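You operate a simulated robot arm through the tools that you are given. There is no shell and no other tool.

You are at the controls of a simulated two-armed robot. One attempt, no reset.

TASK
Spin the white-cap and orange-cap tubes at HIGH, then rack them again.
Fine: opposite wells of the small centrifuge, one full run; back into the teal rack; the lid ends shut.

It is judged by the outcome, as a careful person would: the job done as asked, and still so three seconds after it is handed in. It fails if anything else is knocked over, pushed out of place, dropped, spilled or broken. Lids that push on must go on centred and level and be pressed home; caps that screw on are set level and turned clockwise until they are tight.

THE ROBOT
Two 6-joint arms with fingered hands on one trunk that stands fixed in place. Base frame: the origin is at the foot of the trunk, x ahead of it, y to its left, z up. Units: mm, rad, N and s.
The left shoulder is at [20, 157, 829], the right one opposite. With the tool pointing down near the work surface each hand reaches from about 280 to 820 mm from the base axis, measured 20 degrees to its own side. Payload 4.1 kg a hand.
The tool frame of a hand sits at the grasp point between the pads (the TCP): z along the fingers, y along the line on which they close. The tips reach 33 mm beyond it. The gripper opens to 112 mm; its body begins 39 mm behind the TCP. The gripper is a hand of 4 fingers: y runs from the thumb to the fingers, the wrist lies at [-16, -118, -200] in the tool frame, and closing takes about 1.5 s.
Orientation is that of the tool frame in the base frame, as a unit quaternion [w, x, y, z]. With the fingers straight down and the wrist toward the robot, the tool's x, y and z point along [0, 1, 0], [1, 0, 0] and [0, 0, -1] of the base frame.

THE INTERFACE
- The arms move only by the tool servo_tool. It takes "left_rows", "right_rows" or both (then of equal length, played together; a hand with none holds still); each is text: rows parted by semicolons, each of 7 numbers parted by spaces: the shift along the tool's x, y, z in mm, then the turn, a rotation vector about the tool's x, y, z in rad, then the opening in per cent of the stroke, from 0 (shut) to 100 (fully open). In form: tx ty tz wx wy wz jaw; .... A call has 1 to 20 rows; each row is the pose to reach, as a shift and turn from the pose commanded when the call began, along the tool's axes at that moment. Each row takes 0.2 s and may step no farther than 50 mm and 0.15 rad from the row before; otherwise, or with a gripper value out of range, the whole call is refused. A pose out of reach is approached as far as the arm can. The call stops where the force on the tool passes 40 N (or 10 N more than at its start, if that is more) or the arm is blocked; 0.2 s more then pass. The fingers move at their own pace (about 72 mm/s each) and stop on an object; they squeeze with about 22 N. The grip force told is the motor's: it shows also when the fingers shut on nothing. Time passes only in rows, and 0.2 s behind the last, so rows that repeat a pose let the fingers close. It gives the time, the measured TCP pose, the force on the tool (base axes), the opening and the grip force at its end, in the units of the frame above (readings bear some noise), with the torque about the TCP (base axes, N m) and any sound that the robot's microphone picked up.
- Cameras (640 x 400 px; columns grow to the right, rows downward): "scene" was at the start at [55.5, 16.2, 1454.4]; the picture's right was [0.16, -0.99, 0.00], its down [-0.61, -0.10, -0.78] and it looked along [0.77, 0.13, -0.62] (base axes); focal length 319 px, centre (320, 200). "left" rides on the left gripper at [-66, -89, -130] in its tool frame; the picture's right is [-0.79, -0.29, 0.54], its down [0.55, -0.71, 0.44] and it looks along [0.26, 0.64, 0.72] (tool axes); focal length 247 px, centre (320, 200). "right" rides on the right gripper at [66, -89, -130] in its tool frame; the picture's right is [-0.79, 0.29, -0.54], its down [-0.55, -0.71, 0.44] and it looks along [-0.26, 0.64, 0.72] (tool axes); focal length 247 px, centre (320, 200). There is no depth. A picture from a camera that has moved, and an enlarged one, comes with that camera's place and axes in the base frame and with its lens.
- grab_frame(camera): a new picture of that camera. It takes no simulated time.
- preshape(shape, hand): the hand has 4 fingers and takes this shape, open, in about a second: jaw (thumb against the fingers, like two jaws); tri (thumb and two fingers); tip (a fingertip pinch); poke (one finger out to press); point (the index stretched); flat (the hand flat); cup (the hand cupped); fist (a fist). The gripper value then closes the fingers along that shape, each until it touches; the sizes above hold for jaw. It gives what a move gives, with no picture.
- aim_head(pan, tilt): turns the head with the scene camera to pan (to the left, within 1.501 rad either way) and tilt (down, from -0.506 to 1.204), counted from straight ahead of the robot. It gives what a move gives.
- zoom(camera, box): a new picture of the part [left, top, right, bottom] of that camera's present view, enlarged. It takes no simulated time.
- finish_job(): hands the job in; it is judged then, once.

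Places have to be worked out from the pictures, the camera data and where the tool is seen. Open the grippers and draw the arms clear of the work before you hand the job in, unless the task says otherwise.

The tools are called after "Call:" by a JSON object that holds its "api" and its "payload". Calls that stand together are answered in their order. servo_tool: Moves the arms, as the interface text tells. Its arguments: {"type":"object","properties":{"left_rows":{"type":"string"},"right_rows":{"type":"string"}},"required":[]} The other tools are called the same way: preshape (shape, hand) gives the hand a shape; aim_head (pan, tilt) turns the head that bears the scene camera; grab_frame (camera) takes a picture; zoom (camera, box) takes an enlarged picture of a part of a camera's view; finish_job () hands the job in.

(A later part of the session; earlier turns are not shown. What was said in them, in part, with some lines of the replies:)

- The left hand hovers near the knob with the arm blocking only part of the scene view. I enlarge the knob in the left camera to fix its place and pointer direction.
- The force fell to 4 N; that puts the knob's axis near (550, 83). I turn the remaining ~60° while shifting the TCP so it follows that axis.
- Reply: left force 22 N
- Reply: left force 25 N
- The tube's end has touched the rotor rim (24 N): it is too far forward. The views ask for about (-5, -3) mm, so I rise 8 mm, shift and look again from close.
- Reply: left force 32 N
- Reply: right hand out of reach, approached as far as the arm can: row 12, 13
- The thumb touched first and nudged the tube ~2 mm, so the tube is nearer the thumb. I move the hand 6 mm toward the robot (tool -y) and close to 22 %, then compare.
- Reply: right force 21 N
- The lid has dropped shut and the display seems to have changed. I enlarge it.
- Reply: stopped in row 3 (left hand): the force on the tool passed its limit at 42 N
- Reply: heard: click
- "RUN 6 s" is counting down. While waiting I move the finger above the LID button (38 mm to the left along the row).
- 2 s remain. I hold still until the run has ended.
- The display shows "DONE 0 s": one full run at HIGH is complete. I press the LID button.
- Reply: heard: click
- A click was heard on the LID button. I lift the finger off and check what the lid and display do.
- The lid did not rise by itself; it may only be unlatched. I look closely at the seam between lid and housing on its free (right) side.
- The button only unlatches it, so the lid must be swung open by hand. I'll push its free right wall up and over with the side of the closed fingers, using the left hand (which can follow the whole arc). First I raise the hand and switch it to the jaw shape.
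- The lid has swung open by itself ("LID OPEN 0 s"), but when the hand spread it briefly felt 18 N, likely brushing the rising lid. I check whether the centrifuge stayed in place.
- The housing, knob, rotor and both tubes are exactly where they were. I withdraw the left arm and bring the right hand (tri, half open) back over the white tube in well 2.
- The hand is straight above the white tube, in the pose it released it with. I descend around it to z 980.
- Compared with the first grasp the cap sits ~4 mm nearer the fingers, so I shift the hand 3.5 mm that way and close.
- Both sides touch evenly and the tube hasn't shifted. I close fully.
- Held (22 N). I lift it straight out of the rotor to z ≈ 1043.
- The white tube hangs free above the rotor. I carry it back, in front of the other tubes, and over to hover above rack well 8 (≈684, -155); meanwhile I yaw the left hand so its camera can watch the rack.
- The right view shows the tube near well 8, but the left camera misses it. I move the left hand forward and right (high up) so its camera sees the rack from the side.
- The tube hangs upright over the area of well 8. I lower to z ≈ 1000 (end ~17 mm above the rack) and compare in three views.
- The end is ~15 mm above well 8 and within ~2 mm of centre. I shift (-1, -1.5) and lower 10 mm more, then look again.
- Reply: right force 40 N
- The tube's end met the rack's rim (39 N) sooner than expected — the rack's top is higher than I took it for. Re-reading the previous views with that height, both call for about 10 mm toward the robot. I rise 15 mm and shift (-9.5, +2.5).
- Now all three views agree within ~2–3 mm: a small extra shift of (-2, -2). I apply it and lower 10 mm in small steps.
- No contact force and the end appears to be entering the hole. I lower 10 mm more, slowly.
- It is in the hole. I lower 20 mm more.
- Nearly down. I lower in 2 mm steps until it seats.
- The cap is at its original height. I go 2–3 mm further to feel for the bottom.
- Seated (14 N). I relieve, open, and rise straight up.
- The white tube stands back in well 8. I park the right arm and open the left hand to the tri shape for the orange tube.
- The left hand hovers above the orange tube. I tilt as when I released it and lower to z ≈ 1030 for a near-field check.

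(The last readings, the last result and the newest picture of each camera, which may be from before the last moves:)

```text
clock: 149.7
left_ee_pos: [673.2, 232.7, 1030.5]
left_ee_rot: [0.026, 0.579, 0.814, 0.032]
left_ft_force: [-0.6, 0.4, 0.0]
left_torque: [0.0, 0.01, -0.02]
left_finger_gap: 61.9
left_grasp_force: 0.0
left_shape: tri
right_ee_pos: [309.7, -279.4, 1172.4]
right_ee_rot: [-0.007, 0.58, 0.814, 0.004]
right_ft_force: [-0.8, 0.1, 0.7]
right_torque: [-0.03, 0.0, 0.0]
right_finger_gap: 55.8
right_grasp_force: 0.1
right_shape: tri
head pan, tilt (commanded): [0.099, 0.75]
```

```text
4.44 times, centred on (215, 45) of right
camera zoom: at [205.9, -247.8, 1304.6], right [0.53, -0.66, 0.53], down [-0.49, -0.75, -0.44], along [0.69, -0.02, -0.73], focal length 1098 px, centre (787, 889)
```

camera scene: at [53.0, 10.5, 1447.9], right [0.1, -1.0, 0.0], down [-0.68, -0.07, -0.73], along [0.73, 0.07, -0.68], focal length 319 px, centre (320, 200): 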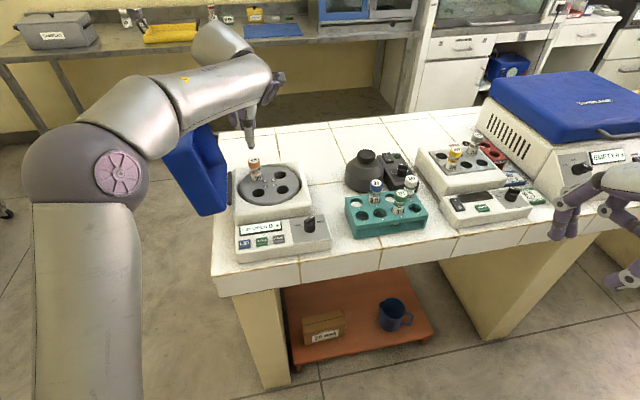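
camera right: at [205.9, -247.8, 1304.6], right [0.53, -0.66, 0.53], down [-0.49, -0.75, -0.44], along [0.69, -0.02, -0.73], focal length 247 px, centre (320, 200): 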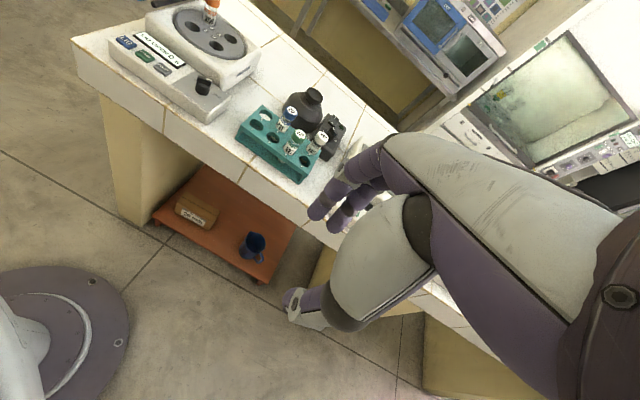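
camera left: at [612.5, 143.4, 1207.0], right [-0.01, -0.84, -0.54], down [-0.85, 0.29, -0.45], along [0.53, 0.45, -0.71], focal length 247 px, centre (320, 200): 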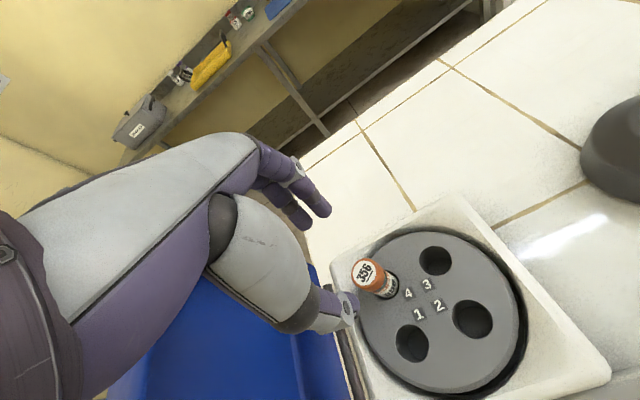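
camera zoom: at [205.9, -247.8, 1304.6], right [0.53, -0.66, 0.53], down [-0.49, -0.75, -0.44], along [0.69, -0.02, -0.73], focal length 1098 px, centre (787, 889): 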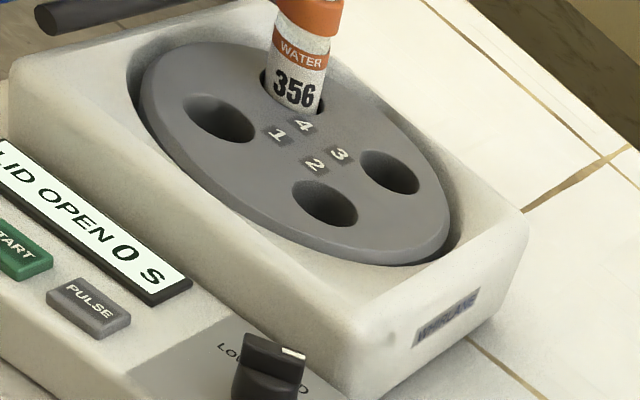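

The cap lies a few mm toward the fingers' side. I shift (+1, +4) and descend to z ≈ 985 around the cap.

Call:
{"api": "servo_tool", "payload": {"left_rows": "0.5 2 0 0 0 0 55; 1 3.2 10 0 0 0 55; 1 2.3 20 0 0 0 55; 1 1.5 30 0 0 0 55; 1 0.6 40 0 0 0 55; 1 0.2 45 0 0 0 55; 1 0.2 45 0 0 0 55"}}

Call:
{"api": "zoom", "payload": {"camera": "left", "box": [240, 160, 440, 330]}}

Call:
{"api": "zoom", "payload": {"camera": "right", "box": [190, 0, 240, 40]}}

```text
clock: 151.3
left_ee_pos: [677.7, 235.5, 986.5]
left_ee_rot: [0.027, 0.58, 0.814, 0.032]
left_ft_force: [-0.3, 0.8, 0.0]
left_torque: [-0.01, -0.02, 0.01]
left_finger_gap: 61.9
left_grasp_force: 0.0
left_shape: tri
right_ee_pos: [310.5, -279.0, 1172.1]
right_ee_rot: [-0.007, 0.579, 0.815, 0.004]
right_ft_force: [-0.6, -0.2, 0.4]
right_torque: [-0.01, 0.01, -0.01]
right_finger_gap: 55.7
right_grasp_force: 0.0
right_shape: tri
head pan, tilt (commanded): [0.099, 0.75]
```

```text
2.35 times, centred on (340, 245) of left
camera zoom: at [603.6, 140.5, 1109.1], right [0.03, -0.83, -0.56], down [-0.81, 0.3, -0.5], along [0.58, 0.47, -0.67], focal length 581 px, centre (273, 94)
```

zoom: 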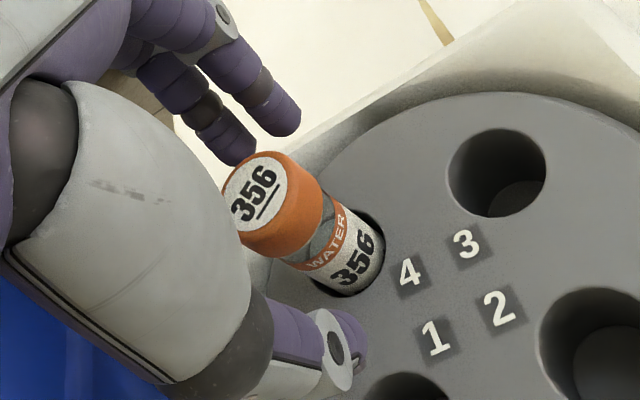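

```text
10.00 times, centred on (215, 20) of right
camera zoom: at [206.0, -247.8, 1304.6], right [0.53, -0.66, 0.53], down [-0.49, -0.75, -0.44], along [0.69, -0.02, -0.73], focal length 2470 px, centre (1370, 2000)
```

zoom: 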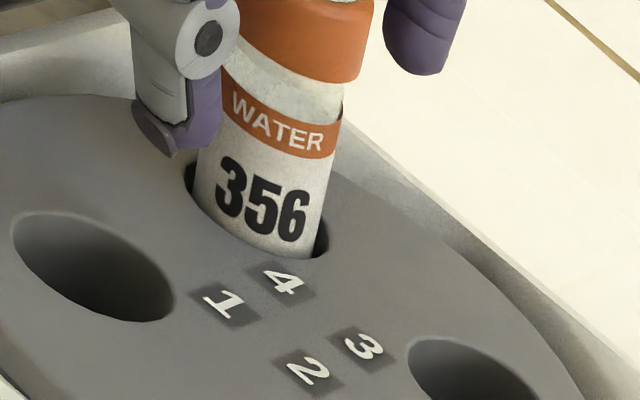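

The cap is just where it sat in the hand when closed before. I lower 6 mm more and close.

Call:
{"api": "servo_tool", "payload": {"left_rows": "0 -0.3 3 0 0 0 50; 0 -0.5 6 0 0 0 45; 0 -0.5 6 0 0 0 30; 0 -0.5 6 0 0 0 25; 0 -0.5 6 0 0 0 25"}}

Call:
{"api": "zoom", "payload": {"camera": "left", "box": [240, 160, 440, 330]}}

Call:
{"api": "zoom", "payload": {"camera": "right", "box": [190, 0, 240, 40]}}

```text
clock: 152.5
left_ee_pos: [677.8, 234.7, 979.6]
left_ee_rot: [0.026, 0.58, 0.813, 0.031]
left_ft_force: [0.1, -0.4, -0.1]
left_torque: [0.03, -0.02, 0.0]
left_finger_gap: 28.3
left_grasp_force: 0.2
left_shape: tri
right_ee_pos: [310.0, -278.6, 1171.7]
right_ee_rot: [-0.006, 0.58, 0.815, 0.003]
right_ft_force: [0.0, 0.0, -0.1]
right_torque: [-0.01, 0.01, -0.02]
right_finger_gap: 55.8
right_grasp_force: 0.2
right_shape: tri
head pan, tilt (commanded): [0.099, 0.75]
```

```text
2.35 times, centred on (340, 245) of left
camera zoom: at [603.0, 139.8, 1102.6], right [0.03, -0.83, -0.56], down [-0.81, 0.3, -0.5], along [0.58, 0.47, -0.67], focal length 581 px, centre (273, 94)
```

zoom: 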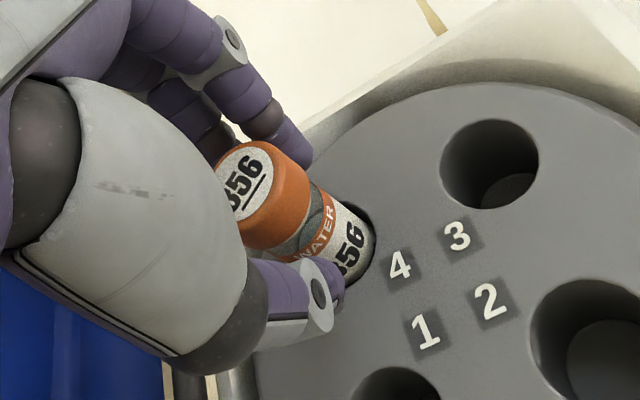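

```text
10.00 times, centred on (215, 20) of right
camera zoom: at [206.0, -247.7, 1304.6], right [0.53, -0.66, 0.53], down [-0.49, -0.75, -0.44], along [0.69, -0.02, -0.73], focal length 2470 px, centre (1370, 2000)
```

zoom: 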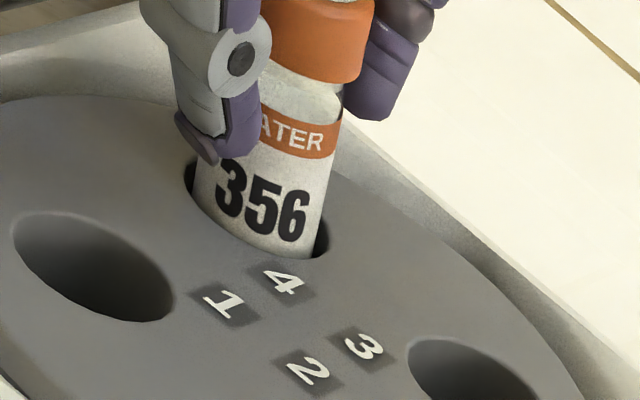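

The tube hasn't moved; I close fully.

Call:
{"api": "servo_tool", "payload": {"left_rows": "0 0 0 0 0 0 15; 0 0 0 0 0 0 5; 0 0 0 0 0 0 0; 0 0 0 0 0 0 0; 0 0 0 0 0 0 0"}}

Call:
{"api": "zoom", "payload": {"camera": "right", "box": [190, 0, 240, 40]}}

```text
clock: 153.7
left_ee_pos: [676.2, 235.0, 979.1]
left_ee_rot: [0.027, 0.58, 0.813, 0.031]
left_ft_force: [0.8, 0.4, -0.3]
left_torque: [0.01, 0.03, -0.03]
left_finger_gap: 18.3
left_grasp_force: 21.6
left_shape: tri
right_ee_pos: [310.0, -278.3, 1172.8]
right_ee_rot: [-0.006, 0.58, 0.815, 0.004]
right_ft_force: [0.1, -0.1, 0.8]
right_torque: [0.02, -0.01, -0.01]
right_finger_gap: 55.6
right_grasp_force: 0.0
right_shape: tri
head pan, tilt (commanded): [0.099, 0.75]
```

```text
10.00 times, centred on (215, 20) of right
camera zoom: at [206.0, -247.7, 1304.6], right [0.53, -0.66, 0.53], down [-0.49, -0.75, -0.44], along [0.69, -0.02, -0.73], focal length 2470 px, centre (1370, 2000)
```

zoom: 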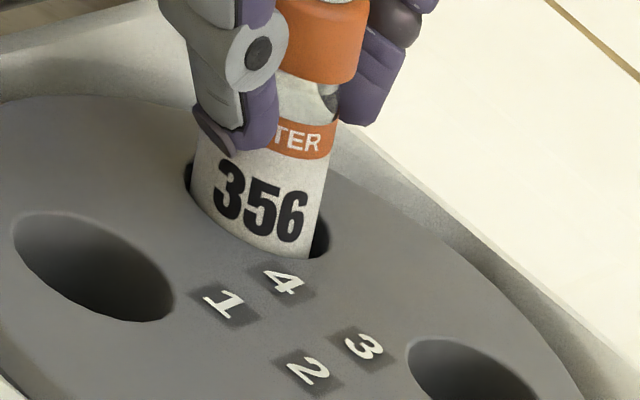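

Held (22 N). I lift straight up to z ≈ 1070.

Call:
{"api": "servo_tool", "payload": {"left_rows": "0 0.4 -5 0 0 0 0; 0 1 -12 0 0 0 0; 0 1.9 -22 0 0 0 0; 0 2.9 -34 0 0 0 0; 0 4.1 -48 0 0 0 0; 0 5.4 -63 0 0 0 0; 0 6.6 -78 0 0 0 0; 0 7.7 -91 0 0 0 0; 0 7.7 -91 0 0 0 0"}}

Call:
{"api": "grab_frame", "payload": {"camera": "scene"}}

Call:
{"api": "zoom", "payload": {"camera": "left", "box": [240, 160, 440, 330]}}

```text
clock: 155.7
left_ee_pos: [677.6, 232.3, 1072.2]
left_ee_rot: [0.027, 0.58, 0.814, 0.032]
left_ft_force: [0.1, 0.4, -0.7]
left_torque: [0.03, -0.02, -0.02]
left_finger_gap: 18.2
left_grasp_force: 21.4
left_shape: tri
right_ee_pos: [309.1, -277.0, 1172.2]
right_ee_rot: [-0.007, 0.58, 0.815, 0.004]
right_ft_force: [0.4, -0.6, -0.9]
right_torque: [0.0, 0.05, -0.03]
right_finger_gap: 55.7
right_grasp_force: 0.0
right_shape: tri
head pan, tilt (commanded): [0.099, 0.75]
```

```text
taken
camera scene: at [53.2, 10.5, 1447.9], right [0.1, -1.0, 0.0], down [-0.68, -0.07, -0.73], along [0.73, 0.07, -0.68], focal length 319 px, centre (320, 200)
```

scene: 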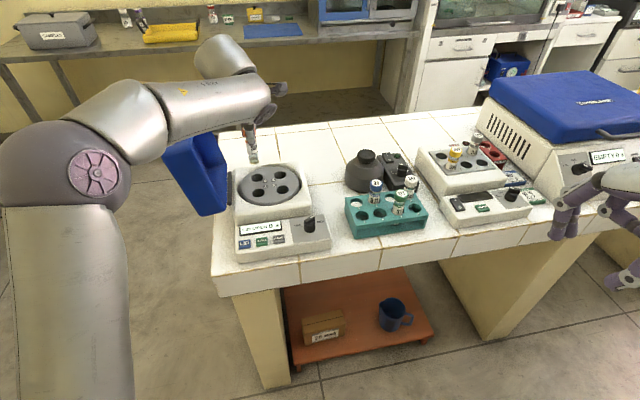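

```text
2.35 times, centred on (340, 245) of left
camera zoom: at [603.9, 139.2, 1194.1], right [0.03, -0.83, -0.55], down [-0.81, 0.3, -0.5], along [0.58, 0.47, -0.67], focal length 581 px, centre (273, 94)
```

zoom: 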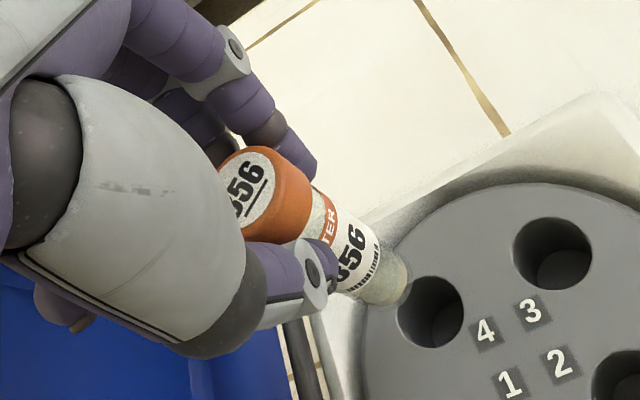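

The orange tube is out. From the white tube's seating I now know the rack top is near z 905, which puts well 1 at about (589, -36). I carry the tube there, level, and hover.

Call:
{"api": "servo_tool", "payload": {"left_rows": "-28.3 -21.3 -1.8 0 0 0 0; -56.6 -42.6 -3.7 0 0 0 0; -84.9 -63.8 -5.5 0 0 0 0; -113.2 -85.1 -7.3 0 0 0 0; -141.4 -106.4 -9.1 0 0 0 0; -169.7 -127.7 -11 0 0 0 0; -198 -148.9 -12.8 0 0 0 0; -226.3 -170.2 -14.6 0 0 0 0; -226.3 -170.2 -14.6 0 0 0 0"}}

Call:
{"api": "grab_frame", "payload": {"camera": "left"}}

Call:
{"api": "zoom", "payload": {"camera": "right", "box": [200, 40, 360, 200]}}

Call:
{"api": "zoom", "payload": {"camera": "scene", "box": [310, 110, 440, 250]}}

```text
clock: 157.7
left_ee_pos: [585.4, -33.0, 1071.3]
left_ee_rot: [0.026, 0.581, 0.813, 0.031]
left_ft_force: [0.8, 0.3, -0.2]
left_torque: [-0.03, 0.0, 0.0]
left_finger_gap: 18.2
left_grasp_force: 21.5
left_shape: tri
right_ee_pos: [310.8, -278.4, 1171.5]
right_ee_rot: [-0.007, 0.58, 0.815, 0.004]
right_ft_force: [-0.3, -0.7, -0.5]
right_torque: [-0.06, -0.01, 0.02]
right_finger_gap: 55.6
right_grasp_force: 0.1
right_shape: tri
head pan, tilt (commanded): [0.099, 0.75]
```

```text
taken
camera left: at [512.2, -127.7, 1194.9], right [0.03, -0.83, -0.55], down [-0.81, 0.3, -0.5], along [0.58, 0.47, -0.67], focal length 247 px, centre (320, 200)
```

left: 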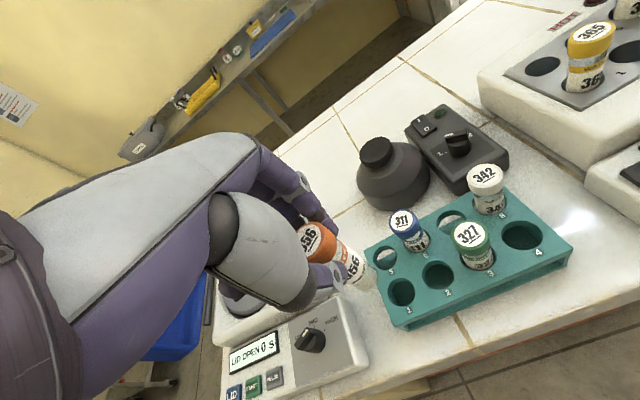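

```text
2.50 times, centred on (280, 120) of right
camera zoom: at [206.0, -247.7, 1304.6], right [0.53, -0.66, 0.53], down [-0.49, -0.75, -0.44], along [0.69, -0.02, -0.73], focal length 617 px, centre (420, 400)
```

zoom: 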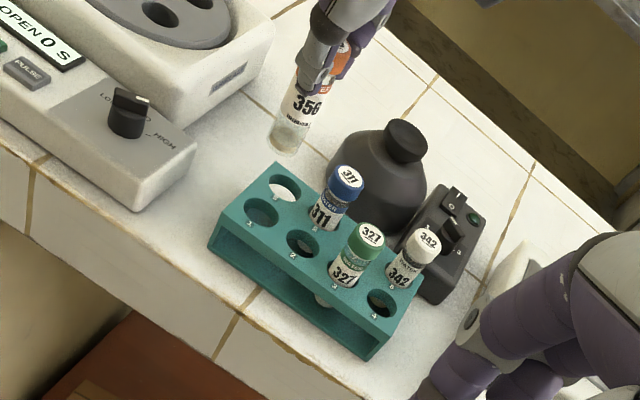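

```text
2.86 times, centred on (375, 180) of scene
camera zoom: at [53.2, 10.6, 1447.9], right [0.1, -1.0, 0.0], down [-0.68, -0.07, -0.73], along [0.73, 0.07, -0.68], focal length 912 px, centre (163, 257)
```

zoom: 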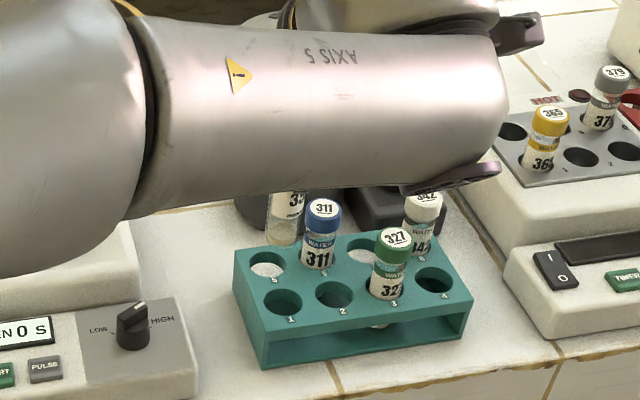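

The tube is a little left of well 1; scene and right views agree on (+1.5, -6.5) mm. I apply that and lower to z ≈ 1012.

Call:
{"api": "servo_tool", "payload": {"left_rows": "-3.3 -0.8 5 0 0 0 0; -6.6 -1.7 15 0 0 0 0; -6.6 -2.8 28 0 0 0 0; -6.6 -4 40 0 0 0 0; -6.6 -5 51 0 0 0 0; -6.6 -5.7 58.7 0 0 0 0; -6.6 -5.7 58.7 0 0 0 0"}}

Call:
{"api": "zoom", "payload": {"camera": "left", "box": [290, 190, 450, 330]}}

Call:
{"api": "zoom", "payload": {"camera": "right", "box": [230, 70, 310, 150]}}

Call:
{"api": "zoom", "payload": {"camera": "scene", "box": [330, 160, 400, 230]}}

```text
clock: 159.3
left_ee_pos: [589.3, -42.0, 1014.0]
left_ee_rot: [0.026, 0.581, 0.813, 0.031]
left_ft_force: [0.0, 0.2, -1.1]
left_torque: [0.0, 0.04, -0.01]
left_finger_gap: 18.2
left_grasp_force: 22.1
left_shape: tri
right_ee_pos: [311.1, -277.7, 1172.9]
right_ee_rot: [-0.007, 0.58, 0.814, 0.004]
right_ft_force: [-0.5, 0.3, 0.7]
right_torque: [-0.01, 0.01, 0.0]
right_finger_gap: 55.6
right_grasp_force: 0.0
right_shape: tri
head pan, tilt (commanded): [0.099, 0.75]
```

```text
2.86 times, centred on (370, 260) of left
camera zoom: at [516.3, -134.8, 1137.4], right [0.03, -0.83, -0.55], down [-0.81, 0.3, -0.5], along [0.58, 0.47, -0.67], focal length 706 px, centre (177, 29)
```

zoom: 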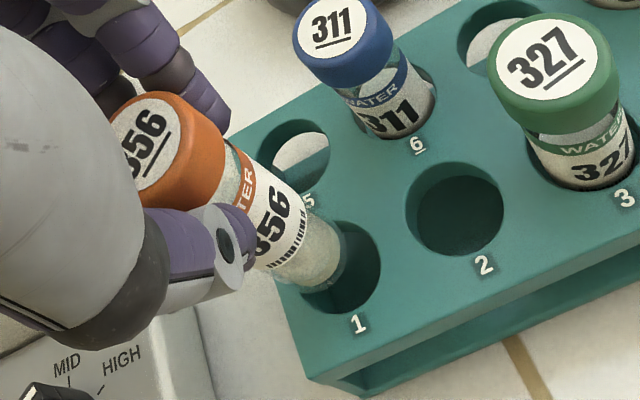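

```text
5.00 times, centred on (270, 110) of right
camera zoom: at [206.0, -247.7, 1304.6], right [0.53, -0.66, 0.53], down [-0.49, -0.75, -0.44], along [0.69, -0.02, -0.73], focal length 1235 px, centre (570, 650)
```

zoom: 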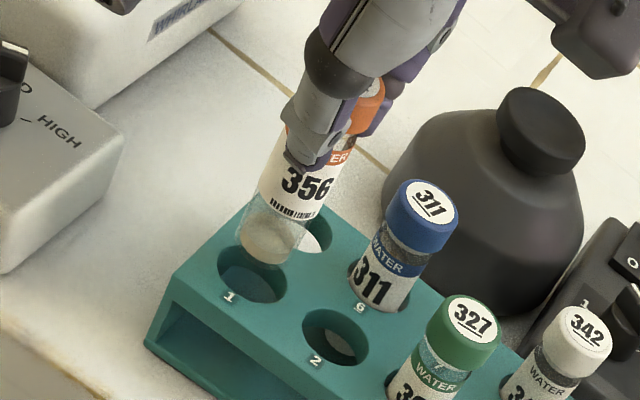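

```text
5.71 times, centred on (365, 195) of scene
camera zoom: at [53.2, 10.5, 1447.9], right [0.1, -1.0, 0.0], down [-0.68, -0.07, -0.73], along [0.73, 0.07, -0.68], focal length 1824 px, centre (63, 229)
```

zoom: 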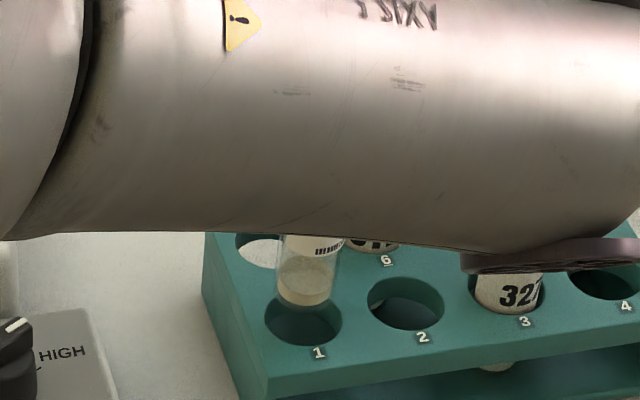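

Scene, right and left views all put the end within ~2 mm of well 1's centre. I lower 14 mm and look again.

Call:
{"api": "servo_tool", "payload": {"left_rows": "0.3 -1.2 4 0 0 0 0; 0.3 -1.6 8 0 0 0 0; 0.3 -1.9 11 0 0 0 0; 0.3 -2.2 14 0 0 0 0"}}

Call:
{"api": "zoom", "payload": {"camera": "left", "box": [290, 190, 450, 330]}}

Call:
{"api": "zoom", "payload": {"camera": "right", "box": [230, 70, 310, 150]}}

Call:
{"api": "zoom", "payload": {"camera": "scene", "box": [330, 160, 400, 230]}}

```text
clock: 160.3
left_ee_pos: [589.7, -40.8, 1001.8]
left_ee_rot: [0.027, 0.58, 0.813, 0.031]
left_ft_force: [-0.4, 0.6, 0.5]
left_torque: [-0.01, 0.0, 0.01]
left_finger_gap: 18.0
left_grasp_force: 22.2
left_shape: tri
right_ee_pos: [310.8, -279.0, 1171.5]
right_ee_rot: [-0.007, 0.58, 0.815, 0.004]
right_ft_force: [0.4, -0.5, 1.2]
right_torque: [0.0, 0.01, -0.01]
right_finger_gap: 55.8
right_grasp_force: 0.1
right_shape: tri
head pan, tilt (commanded): [0.099, 0.75]
```

```text
2.86 times, centred on (370, 260) of left
camera zoom: at [515.8, -136.0, 1123.8], right [0.03, -0.83, -0.56], down [-0.81, 0.3, -0.5], along [0.58, 0.47, -0.67], focal length 706 px, centre (177, 29)
```

zoom: 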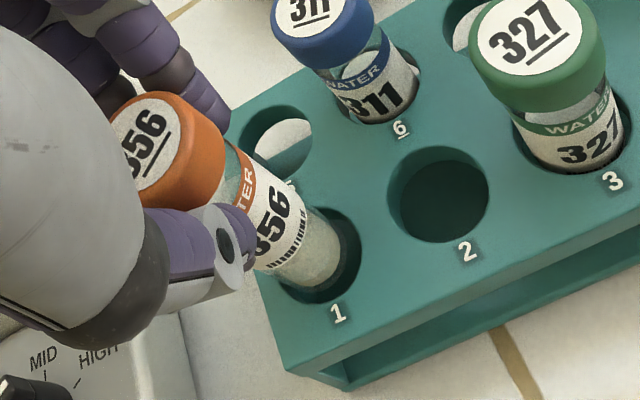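

```text
5.00 times, centred on (270, 110) of right
camera zoom: at [206.0, -247.7, 1304.6], right [0.53, -0.66, 0.53], down [-0.49, -0.75, -0.44], along [0.69, -0.02, -0.73], focal length 1235 px, centre (570, 650)
```

zoom: 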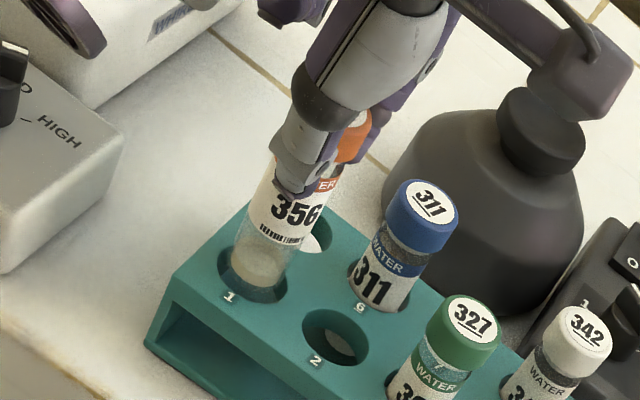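

```text
5.71 times, centred on (365, 195) of scene
camera zoom: at [53.2, 10.5, 1447.9], right [0.1, -1.0, 0.0], down [-0.68, -0.07, -0.73], along [0.73, 0.07, -0.68], focal length 1824 px, centre (63, 229)
```

zoom: 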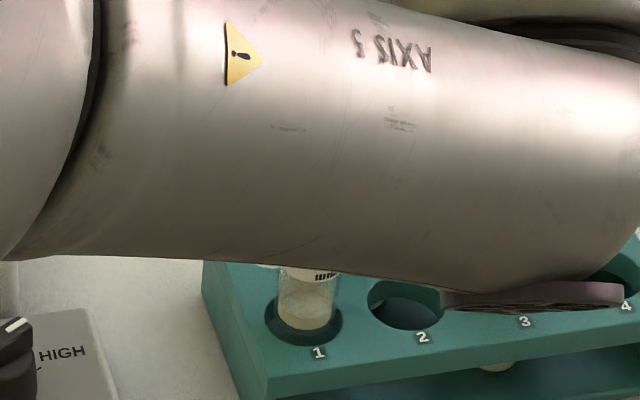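

The end sits inside the outline of well 1 in every view. I lower 10 mm in 2 mm steps.

Call:
{"api": "servo_tool", "payload": {"left_rows": "0 -0.2 2 0 0 0 0; 0 -0.35 4 0 0 0 0; 0 -0.5 6 0 0 0 0; 0 -0.7 8 0 0 0 0; 0 -0.85 10 0 0 0 0"}}

Call:
{"api": "zoom", "payload": {"camera": "left", "box": [290, 190, 450, 330]}}

Call:
{"api": "zoom", "payload": {"camera": "right", "box": [230, 70, 310, 150]}}

```text
clock: 161.5
left_ee_pos: [589.1, -41.6, 991.2]
left_ee_rot: [0.027, 0.581, 0.813, 0.031]
left_ft_force: [0.5, -0.7, -1.4]
left_torque: [0.0, -0.01, 0.03]
left_finger_gap: 17.9
left_grasp_force: 22.1
left_shape: tri
right_ee_pos: [312.0, -278.2, 1173.0]
right_ee_rot: [-0.007, 0.581, 0.814, 0.004]
right_ft_force: [0.3, -0.1, 0.4]
right_torque: [-0.01, -0.03, -0.02]
right_finger_gap: 56.0
right_grasp_force: 0.1
right_shape: tri
head pan, tilt (commanded): [0.099, 0.75]
```

```text
2.86 times, centred on (370, 260) of left
camera zoom: at [515.9, -136.7, 1112.9], right [0.03, -0.83, -0.56], down [-0.81, 0.3, -0.5], along [0.58, 0.47, -0.67], focal length 706 px, centre (177, 29)
```

zoom: 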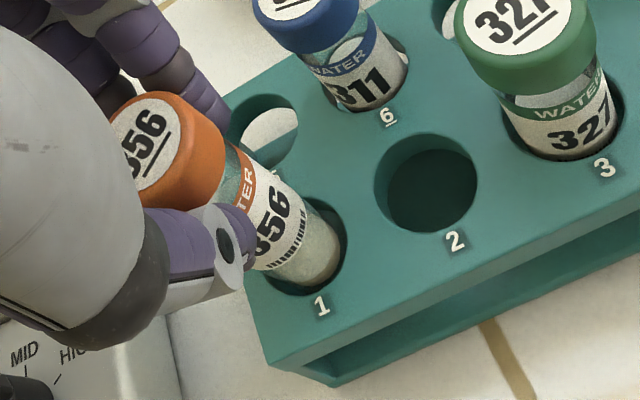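

```text
5.00 times, centred on (270, 110) of right
camera zoom: at [206.0, -247.7, 1304.6], right [0.53, -0.66, 0.53], down [-0.49, -0.75, -0.44], along [0.69, -0.02, -0.73], focal length 1235 px, centre (570, 650)
```

zoom: 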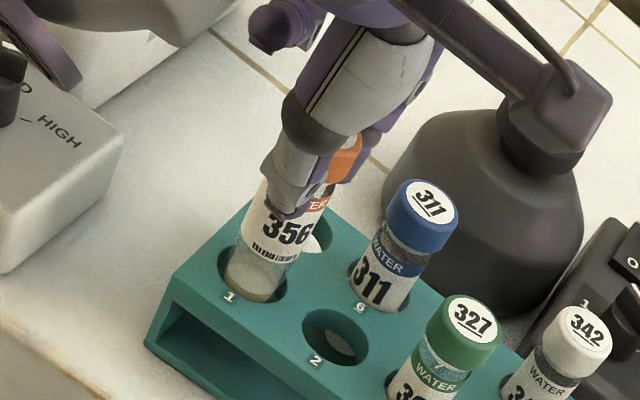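

It is sliding into well 1 with no force. I lower 20 mm more.

Call:
{"api": "servo_tool", "payload": {"left_rows": "0 -0.25 3 0 0 0 0; 0 -0.5 6 0 0 0 0; 0 -0.75 9 0 0 0 0; 0 -1 12 0 0 0 0; 0 -1.3 15 0 0 0 0; 0 -1.5 18 0 0 0 0; 0 -1.7 20 0 0 0 0"}}

Call:
{"api": "zoom", "payload": {"camera": "right", "box": [230, 70, 310, 150]}}

Call:
{"api": "zoom", "payload": {"camera": "left", "box": [290, 190, 450, 330]}}

```text
clock: 163.1
left_ee_pos: [589.3, -42.5, 969.7]
left_ee_rot: [0.026, 0.58, 0.813, 0.033]
left_ft_force: [-0.1, 0.1, -2.5]
left_torque: [-0.04, 0.02, 0.0]
left_finger_gap: 18.1
left_grasp_force: 22.1
left_shape: tri
right_ee_pos: [310.7, -279.2, 1172.4]
right_ee_rot: [-0.006, 0.58, 0.815, 0.004]
right_ft_force: [0.4, 0.1, 0.1]
right_torque: [0.05, -0.02, 0.01]
right_finger_gap: 55.9
right_grasp_force: 0.0
right_shape: tri
head pan, tilt (commanded): [0.099, 0.75]
```

```text
5.00 times, centred on (270, 110) of right
camera zoom: at [206.0, -247.8, 1304.6], right [0.53, -0.66, 0.53], down [-0.49, -0.75, -0.44], along [0.69, -0.02, -0.73], focal length 1235 px, centre (570, 650)
```

zoom: 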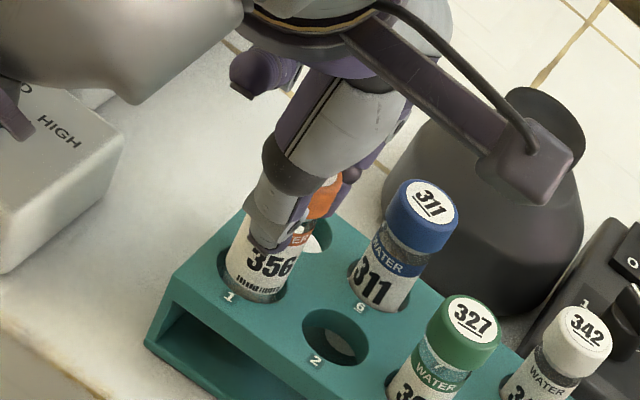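

```text
2.86 times, centred on (370, 260) of left
camera zoom: at [515.8, -136.9, 1092.6], right [0.03, -0.83, -0.56], down [-0.81, 0.3, -0.5], along [0.58, 0.47, -0.67], focal length 706 px, centre (177, 29)
```

zoom: 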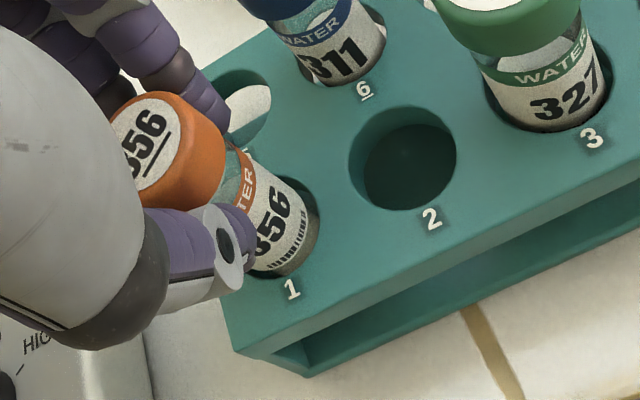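

About 12 mm remain. I lower in small steps until it seats.

Call:
{"api": "servo_tool", "payload": {"left_rows": "0 -0.2 2.5 0 0 0 0; 0 -0.4 5 0 0 0 0; 0 -0.6 7.5 0 0 0 0; 0 -0.8 9.5 0 0 0 0"}}

```text
clock: 164.1
left_ee_pos: [589.1, -43.0, 960.0]
left_ee_rot: [0.027, 0.581, 0.813, 0.031]
left_ft_force: [0.2, 0.5, -3.3]
left_torque: [0.01, 0.0, 0.03]
left_finger_gap: 18.2
left_grasp_force: 21.8
left_shape: tri
right_ee_pos: [310.9, -278.5, 1172.3]
right_ee_rot: [-0.008, 0.58, 0.814, 0.004]
right_ft_force: [0.8, 0.8, 0.6]
right_torque: [-0.02, 0.02, -0.02]
right_finger_gap: 55.8
right_grasp_force: 0.2
right_shape: tri
head pan, tilt (commanded): [0.099, 0.75]
```

Call:
{"api": "servo_tool", "payload": {"left_rows": "0 -0.15 2 0 0 0 0; 0 -0.3 4 0 0 0 0; 0 -0.45 5.5 0 0 0 0"}}

Call:
{"api": "zoom", "payload": {"camera": "right", "box": [230, 70, 310, 150]}}

```text
clock: 164.9
left_ee_pos: [590.4, -41.5, 954.7]
left_ee_rot: [0.027, 0.581, 0.813, 0.032]
left_ft_force: [0.7, -0.3, 1.4]
left_torque: [0.01, 0.0, -0.01]
left_finger_gap: 17.9
left_grasp_force: 21.9
left_shape: tri
right_ee_pos: [310.7, -278.2, 1171.9]
right_ee_rot: [-0.006, 0.58, 0.815, 0.004]
right_ft_force: [-0.3, -0.4, -1.0]
right_torque: [-0.02, 0.03, 0.05]
right_finger_gap: 55.9
right_grasp_force: 0.0
right_shape: tri
head pan, tilt (commanded): [0.099, 0.75]
```

```text
5.00 times, centred on (270, 110) of right
camera zoom: at [205.9, -247.7, 1304.6], right [0.53, -0.66, 0.53], down [-0.49, -0.75, -0.44], along [0.69, -0.02, -0.73], focal length 1235 px, centre (570, 650)
```

zoom: 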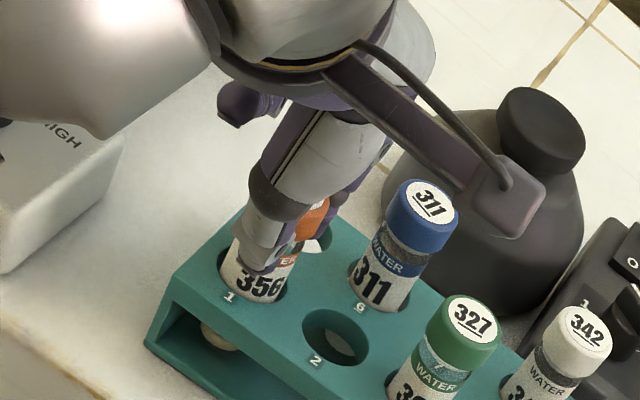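

Call:
{"api": "servo_tool", "payload": {"left_rows": "0 -0.15 1.5 0 0 0 0; 0 -0.25 3 0 0 0 0"}}

```text
clock: 165.5
left_ee_pos: [591.3, -43.4, 954.0]
left_ee_rot: [0.028, 0.58, 0.813, 0.032]
left_ft_force: [0.7, 1.3, 15.7]
left_torque: [0.08, -0.05, -0.02]
left_finger_gap: 18.8
left_grasp_force: 22.1
left_shape: tri
right_ee_pos: [308.8, -278.5, 1172.9]
right_ee_rot: [-0.007, 0.58, 0.814, 0.004]
right_ft_force: [0.9, 0.0, 0.0]
right_torque: [0.0, -0.02, -0.02]
right_finger_gap: 55.8
right_grasp_force: 0.0
right_shape: tri
head pan, tilt (commanded): [0.099, 0.75]
```

Seated (16 N). I relieve, open, and rise straight up.

Call:
{"api": "servo_tool", "payload": {"left_rows": "0 0.3 -2.5 0 0 0 0; 0 0.3 -2.5 0 0 0 20; 0 0.3 -2.5 0 0 0 40; 0 0.3 -2.5 0 0 0 48; 0 0.3 -2.5 0 0 0 48; 0 1.6 -18 0 0 0 48; 0 3.4 -40 0 0 0 48; 0 5.5 -65 0 0 0 48; 0 8.5 -100 0 0 0 48; 0 10 -118 0 0 0 48"}}

Call:
{"api": "zoom", "payload": {"camera": "right", "box": [200, 40, 360, 200]}}

Call:
{"api": "grab_frame", "payload": {"camera": "left"}}

```text
clock: 167.7
left_ee_pos: [589.5, -41.7, 1070.2]
left_ee_rot: [0.027, 0.581, 0.813, 0.032]
left_ft_force: [-0.6, 0.5, 0.0]
left_torque: [0.0, 0.02, 0.03]
left_finger_gap: 53.6
left_grasp_force: 0.0
left_shape: tri
right_ee_pos: [310.0, -279.5, 1172.2]
right_ee_rot: [-0.007, 0.58, 0.815, 0.004]
right_ft_force: [0.8, -0.2, 0.0]
right_torque: [0.0, 0.03, 0.0]
right_finger_gap: 55.8
right_grasp_force: 0.1
right_shape: tri
head pan, tilt (commanded): [0.099, 0.75]
```

```text
2.50 times, centred on (280, 120) of right
camera zoom: at [206.0, -247.7, 1304.6], right [0.53, -0.66, 0.53], down [-0.49, -0.75, -0.44], along [0.69, -0.02, -0.73], focal length 617 px, centre (420, 400)
```

zoom: 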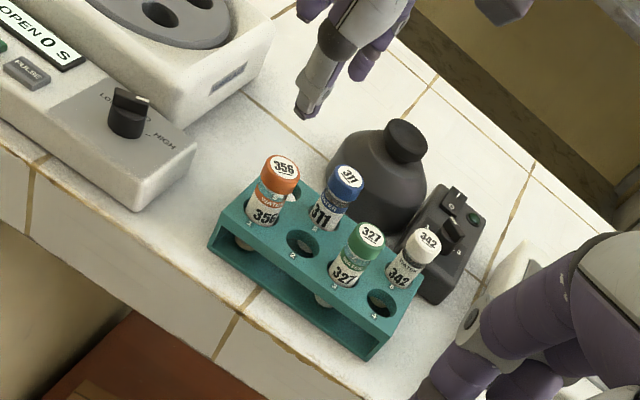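

```text
taken
camera left: at [516.5, -136.6, 1192.5], right [0.03, -0.83, -0.56], down [-0.81, 0.3, -0.5], along [0.58, 0.47, -0.67], focal length 247 px, centre (320, 200)
```

left: 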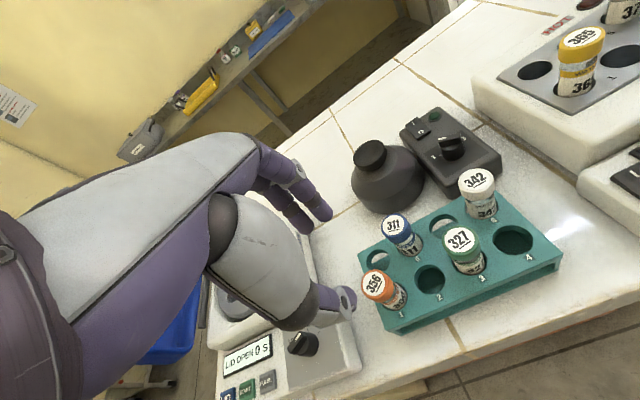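

Both tubes are back in the teal rack (orange in 1, white in 8), all upright. Now I take the left hand, fingers closed, round to the outer side of the lid to shut it as before.

Call:
{"api": "servo_tool", "payload": {"left_rows": "35.4 -23.5 -14.5 0.02 0 0 48; 70.8 -47 -29 0.04 0 0 20; 106.3 -70.6 -43.4 0.06 0 0 0; 141.7 -94.1 -57.9 0.08 0 0 0; 181.1 -102 -72.2 0.08 0 0 0; 220.5 -109.9 -86.4 0.08 0 0 0; 259.9 -117.8 -100.7 0.08 0 0 0; 299.4 -125.7 -115 0.08 0 0 0; 338.8 -133.6 -129.3 0.08 0 0 0; 378.2 -141.5 -143.5 0.08 0 0 0; 417.6 -149.4 -157.8 0.08 0 0 0; 442.5 -115.2 -146.1 0.08 0 0 0; 467.4 -81 -134.4 0.08 0 0 0; 492.3 -46.8 -122.7 0.08 0 0 0; 517.2 -12.6 -111 0.08 0 0 0; 501.7 22.8 -88.2 0.08 0 0 0; 486.2 58.2 -65.4 0.08 0 0 0; 470.6 93.6 -42.6 0.08 0 0 0; 455.1 129 -19.8 0.08 0 0 0; 455.1 129 -19.8 0.08 0 0 0"}}

Call:
{"api": "grab_frame", "payload": {"camera": "left"}}

Call:
{"api": "grab_frame", "payload": {"camera": "scene"}}

```text
clock: 171.9
left_ee_pos: [562.6, 431.1, 1096.5]
left_ee_rot: [0.004, 0.581, 0.814, -0.001]
left_ft_force: [1.0, 0.4, 1.1]
left_torque: [0.01, -0.02, -0.02]
left_finger_gap: 0.0
left_grasp_force: 21.7
left_shape: tri
right_ee_pos: [310.7, -277.6, 1171.8]
right_ee_rot: [-0.007, 0.58, 0.814, 0.004]
right_ft_force: [0.0, -0.2, 0.2]
right_torque: [-0.04, -0.02, 0.02]
right_finger_gap: 55.9
right_grasp_force: 0.0
right_shape: tri
head pan, tilt (commanded): [0.099, 0.75]
```

```text
taken
camera left: at [498.7, 340.6, 1227.5], right [-0.01, -0.85, -0.53], down [-0.85, 0.29, -0.44], along [0.53, 0.45, -0.72], focal length 247 px, centre (320, 200)
```

left: 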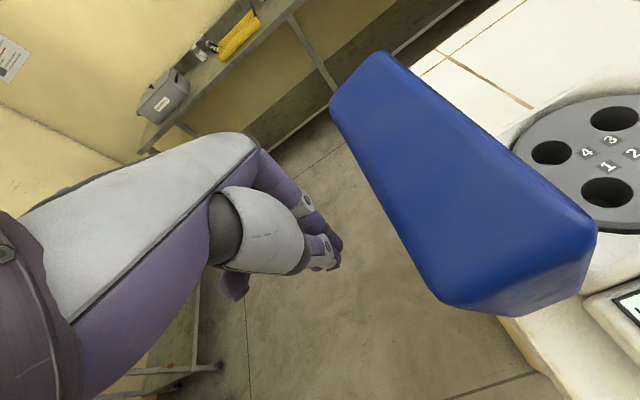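

```text
taken
camera scene: at [53.0, 10.5, 1447.9], right [0.1, -1.0, 0.0], down [-0.68, -0.07, -0.73], along [0.73, 0.07, -0.68], focal length 319 px, centre (320, 200)
```

scene: 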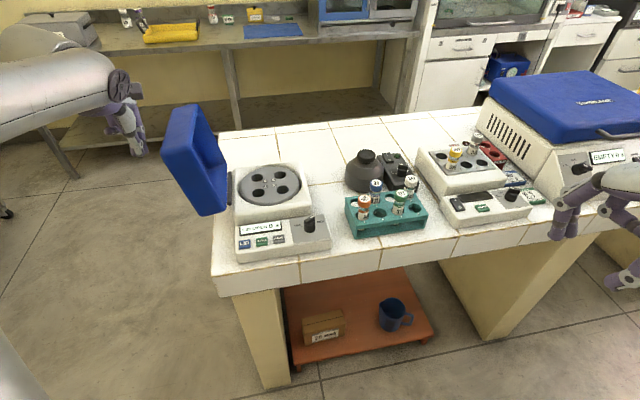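

Same starting point as before. I repeat the push along the arc to upright.

Call:
{"api": "servo_tool", "payload": {"left_rows": "-15 0 -2 0 0 0 0; -31 0 -4 0 0 0 0; -45 0 -5 0 0 0 0; -59 0 -6 0 0 0 0; -72 0 -8 0 0 0 0; -85 0 -10 0 0 0 0; -98 0 -13 0 0 0 0; -111 0 -17 0 0 0 0; -124 0 -21 0 0 0 0"}}

Call:
{"api": "servo_tool", "payload": {"left_rows": "-15 0 -0.5 0 0 0 0; -29.5 0 -0.5 0 0 0 0; -44 0 1.5 0 0 0 0; -58.8 0 4 0 0 0 0; -73 0 8.5 0 0 0 0; -86.6 0 13.7 0 0 0 0; -100 0 20.5 0 0 0 0; -112.2 0 28 0 0 0 0"}}

Call:
{"api": "grab_frame", "payload": {"camera": "scene"}}

Call:
{"api": "grab_frame", "payload": {"camera": "left"}}

```text
clock: 173.9
left_ee_pos: [602.3, 313.6, 1120.1]
left_ee_rot: [0.003, 0.581, 0.814, -0.001]
left_ft_force: [-0.3, 0.6, 1.0]
left_torque: [0.02, 0.01, 0.04]
left_finger_gap: 0.0
left_grasp_force: 21.9
left_shape: tri
right_ee_pos: [310.2, -279.7, 1172.1]
right_ee_rot: [-0.008, 0.58, 0.815, 0.004]
right_ft_force: [-0.4, 0.2, -0.4]
right_torque: [-0.04, -0.03, 0.0]
right_finger_gap: 55.5
right_grasp_force: 0.1
right_shape: tri
head pan, tilt (commanded): [0.099, 0.75]
```

```text
clock: 175.7
left_ee_pos: [639.1, 208.9, 1091.7]
left_ee_rot: [0.003, 0.581, 0.814, -0.001]
left_ft_force: [0.2, -0.1, 0.8]
left_torque: [0.05, 0.02, 0.0]
left_finger_gap: 0.0
left_grasp_force: 22.3
left_shape: tri
right_ee_pos: [310.2, -278.3, 1172.5]
right_ee_rot: [-0.007, 0.58, 0.815, 0.004]
right_ft_force: [-0.4, 0.1, -0.6]
right_torque: [-0.02, -0.02, 0.02]
right_finger_gap: 55.7
right_grasp_force: 0.1
right_shape: tri
head pan, tilt (commanded): [0.099, 0.75]
```

```text
taken
camera scene: at [53.0, 10.7, 1447.9], right [0.1, -1.0, 0.0], down [-0.68, -0.07, -0.73], along [0.73, 0.07, -0.68], focal length 319 px, centre (320, 200)
```

scene: 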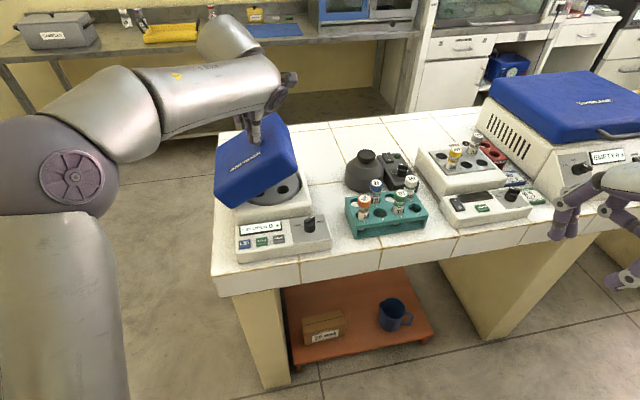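

```text
taken
camera left: at [574.3, 115.8, 1222.8], right [-0.01, -0.85, -0.53], down [-0.85, 0.29, -0.44], along [0.53, 0.45, -0.72], focal length 247 px, centre (320, 200)
```

left: 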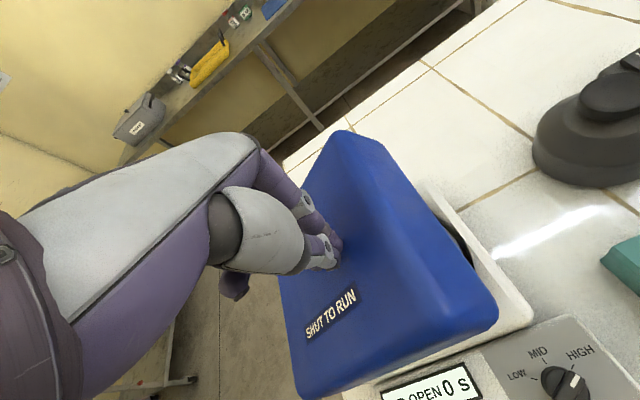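

The lid is two-thirds shut again. I follow it down to closed and then press lightly.

Call:
{"api": "servo_tool", "payload": {"left_rows": "-12 0 9 0 0 0 0; -23.3 0 18.6 0 0 0 0; -33.5 0 29.5 0 0 0 0; -42.7 0 41 0 0 0 0; -49 0 51 0 0 0 0; -53 0 58 0 0 0 0; -53 0 61 0 0 0 0; -53 0 64 0 0 0 0; -53 0 67 0 0 0 0"}}

Call:
{"api": "zoom", "payload": {"camera": "scene", "box": [215, 130, 345, 265]}}

Call:
{"api": "grab_frame", "payload": {"camera": "right"}}

```text
clock: 177.7
left_ee_pos: [655.8, 155.9, 1030.3]
left_ee_rot: [0.008, 0.581, 0.814, 0.001]
left_ft_force: [-4.1, 0.5, 24.5]
left_torque: [-0.1, 0.21, -0.02]
left_finger_gap: 0.1
left_grasp_force: 22.1
left_shape: tri
right_ee_pos: [310.3, -278.8, 1172.7]
right_ee_rot: [-0.007, 0.58, 0.814, 0.005]
right_ft_force: [0.9, -0.6, 0.3]
right_torque: [-0.01, 0.02, -0.02]
right_finger_gap: 55.8
right_grasp_force: 0.2
right_shape: tri
head pan, tilt (commanded): [0.099, 0.75]
```

```text
2.96 times, centred on (280, 198) of scene
camera zoom: at [52.3, 10.4, 1447.9], right [0.1, -0.99, 0.0], down [-0.68, -0.07, -0.73], along [0.73, 0.07, -0.68], focal length 946 px, centre (438, 207)
```

zoom: 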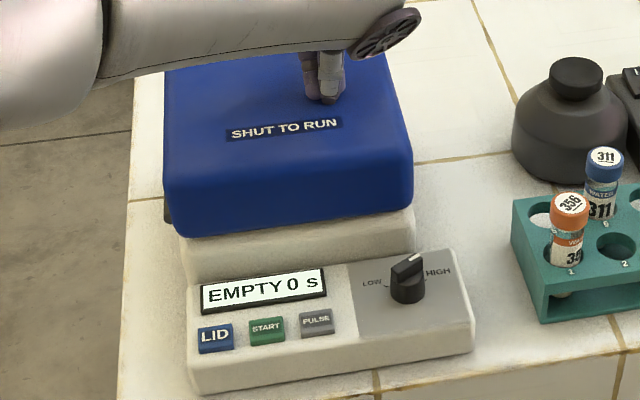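

```text
taken
camera right: at [205.2, -247.8, 1304.7], right [0.53, -0.66, 0.53], down [-0.49, -0.75, -0.44], along [0.69, -0.02, -0.73], focal length 247 px, centre (320, 200)
```

right: 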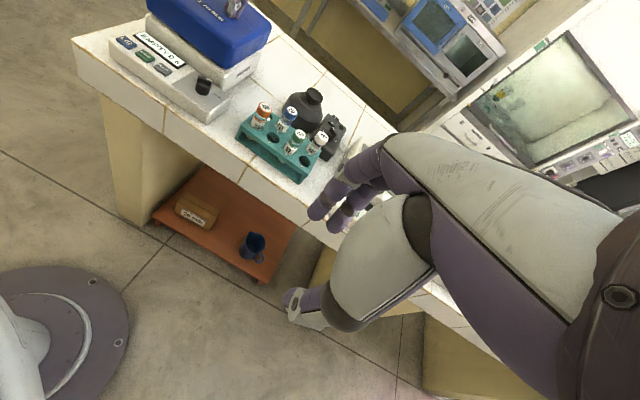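

The display reads "EMPTY 0 s" with the lid shut and pressed (24 N). I lift the left hand and withdraw it, opening the fingers once clear.

Call:
{"api": "servo_tool", "payload": {"left_rows": "0 0 -20 0 0 0 0; 0 0 -45 0 0 0 0; 22 -41.6 -45 0 0 0 0; 44 -83.2 -45 0 0 0 0; 66.1 -124.7 -45 0 0 0 0; 88.1 -166.3 -45 0 0 0 0; 121.2 -188.2 -69.2 0 0 0 0; 154.4 -210.1 -93.3 0 0 0 0; 187.5 -232 -117.5 0 0 0 30; 220.6 -253.9 -141.7 0 0 0 60; 253.8 -275.8 -165.8 0 0 0 60; 286.9 -297.7 -190 0 0 0 60; 286.9 -297.7 -190 0 0 0 60"}}

Call:
{"api": "grab_frame", "payload": {"camera": "scene"}}

Call:
{"api": "zoom", "payload": {"camera": "scene", "box": [215, 130, 345, 265]}}

Call:
{"api": "zoom", "payload": {"camera": "scene", "box": [330, 140, 450, 250]}}

Call:
{"api": "zoom", "payload": {"camera": "right", "box": [60, 0, 360, 200]}}

```text
clock: 180.5
left_ee_pos: [280.3, 332.5, 1215.8]
left_ee_rot: [0.003, 0.581, 0.814, -0.002]
left_ft_force: [-1.0, 0.2, 0.6]
left_torque: [0.04, 0.0, 0.0]
left_finger_gap: 66.9
left_grasp_force: 0.1
left_shape: tri
right_ee_pos: [310.7, -279.0, 1173.1]
right_ee_rot: [-0.008, 0.58, 0.815, 0.004]
right_ft_force: [-0.1, 0.3, -0.4]
right_torque: [-0.02, 0.0, -0.05]
right_finger_gap: 55.7
right_grasp_force: 0.2
right_shape: tri
head pan, tilt (commanded): [0.099, 0.75]
```

```text
taken
camera scene: at [53.2, 10.5, 1447.9], right [0.1, -1.0, 0.0], down [-0.68, -0.07, -0.73], along [0.73, 0.07, -0.68], focal length 319 px, centre (320, 200)
```

scene: 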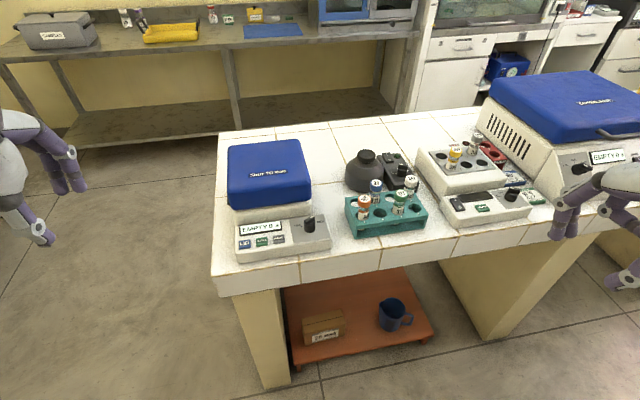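

```text
2.96 times, centred on (280, 198) of scene
camera zoom: at [53.2, 10.5, 1447.9], right [0.1, -1.0, 0.0], down [-0.68, -0.07, -0.73], along [0.73, 0.07, -0.68], focal length 946 px, centre (438, 207)
```

zoom: 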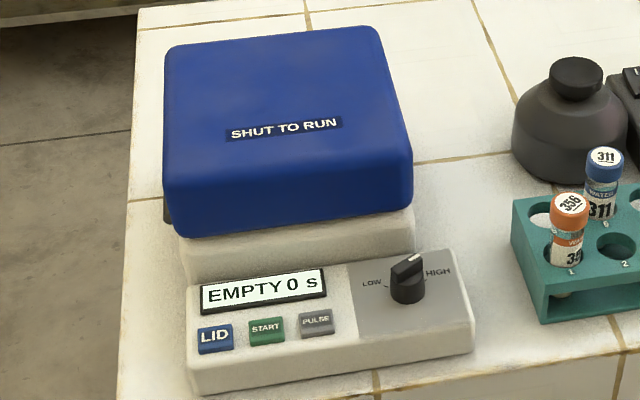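

```text
3.64 times, centred on (390, 195) of scene
camera zoom: at [53.2, 10.5, 1447.9], right [0.1, -1.0, 0.0], down [-0.68, -0.07, -0.73], along [0.73, 0.07, -0.68], focal length 1161 px, centre (66, 218)
```

zoom: 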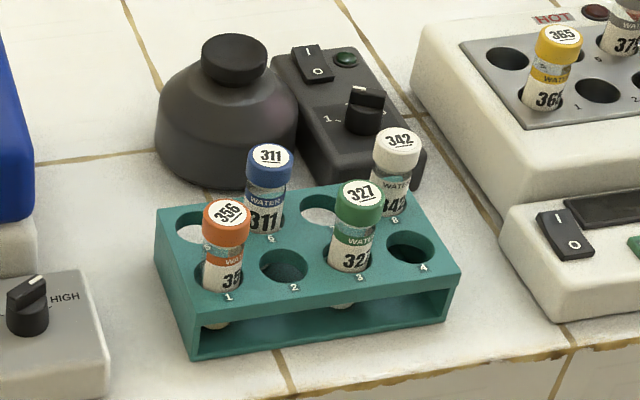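

```text
2.00 times, centred on (210, 100) of right
camera zoom: at [206.0, -247.8, 1304.5], right [0.53, -0.66, 0.53], down [-0.49, -0.75, -0.44], along [0.69, -0.02, -0.73], focal length 494 px, centre (540, 400)
```

zoom: 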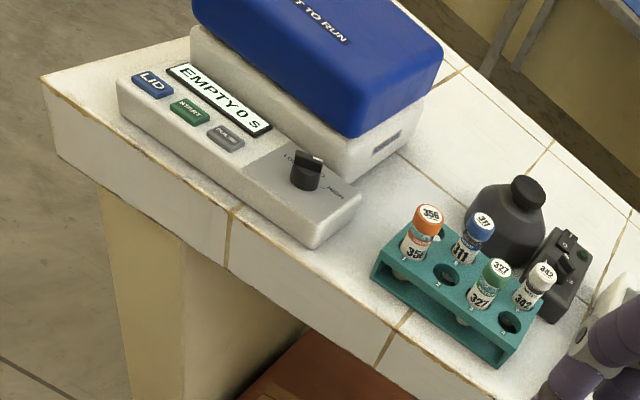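

Everything is in order: the lid is shut ("EMPTY 0 s", knob on HIGH), the orange and white tubes stand in the teal rack, the other tubes, rack and machines are unmoved, and both hands are open and clear. I hand the job in.

Call:
{"api": "finish_job", "payload": {}}

```text
The job is handed in.
```

I spun the white-cap and orange-cap tubes on HIGH for one full run and put them back in the teal rack. The centrifuge lid is shut, and I handed the job in.

- **Run:** the orange tube went in rotor well 4 and the white tube in well 2, opposite each other. The display counted down from 8 s and ended on "DONE 0 s". The knob is still on HIGH.
- **Rack:** the orange tube is back in well 1 and the white tube in well 8, their original places.
- **Finish:** with the lid shut the display reads "EMPTY 0 s". Both hands are open and clear of the work.

**Contacts along the way:**
- **Orange tube:** it touched the rotor rim once on its way in, at about 25 N.
- **White tube:** it touched the rack's top once on its way back, at about 39 N.
- **Lid:** the left hand felt a push of about 18 N as the lid swung open after I pressed LID.

In the final pictures the centrifuge, the rack and the other tubes had not moved.
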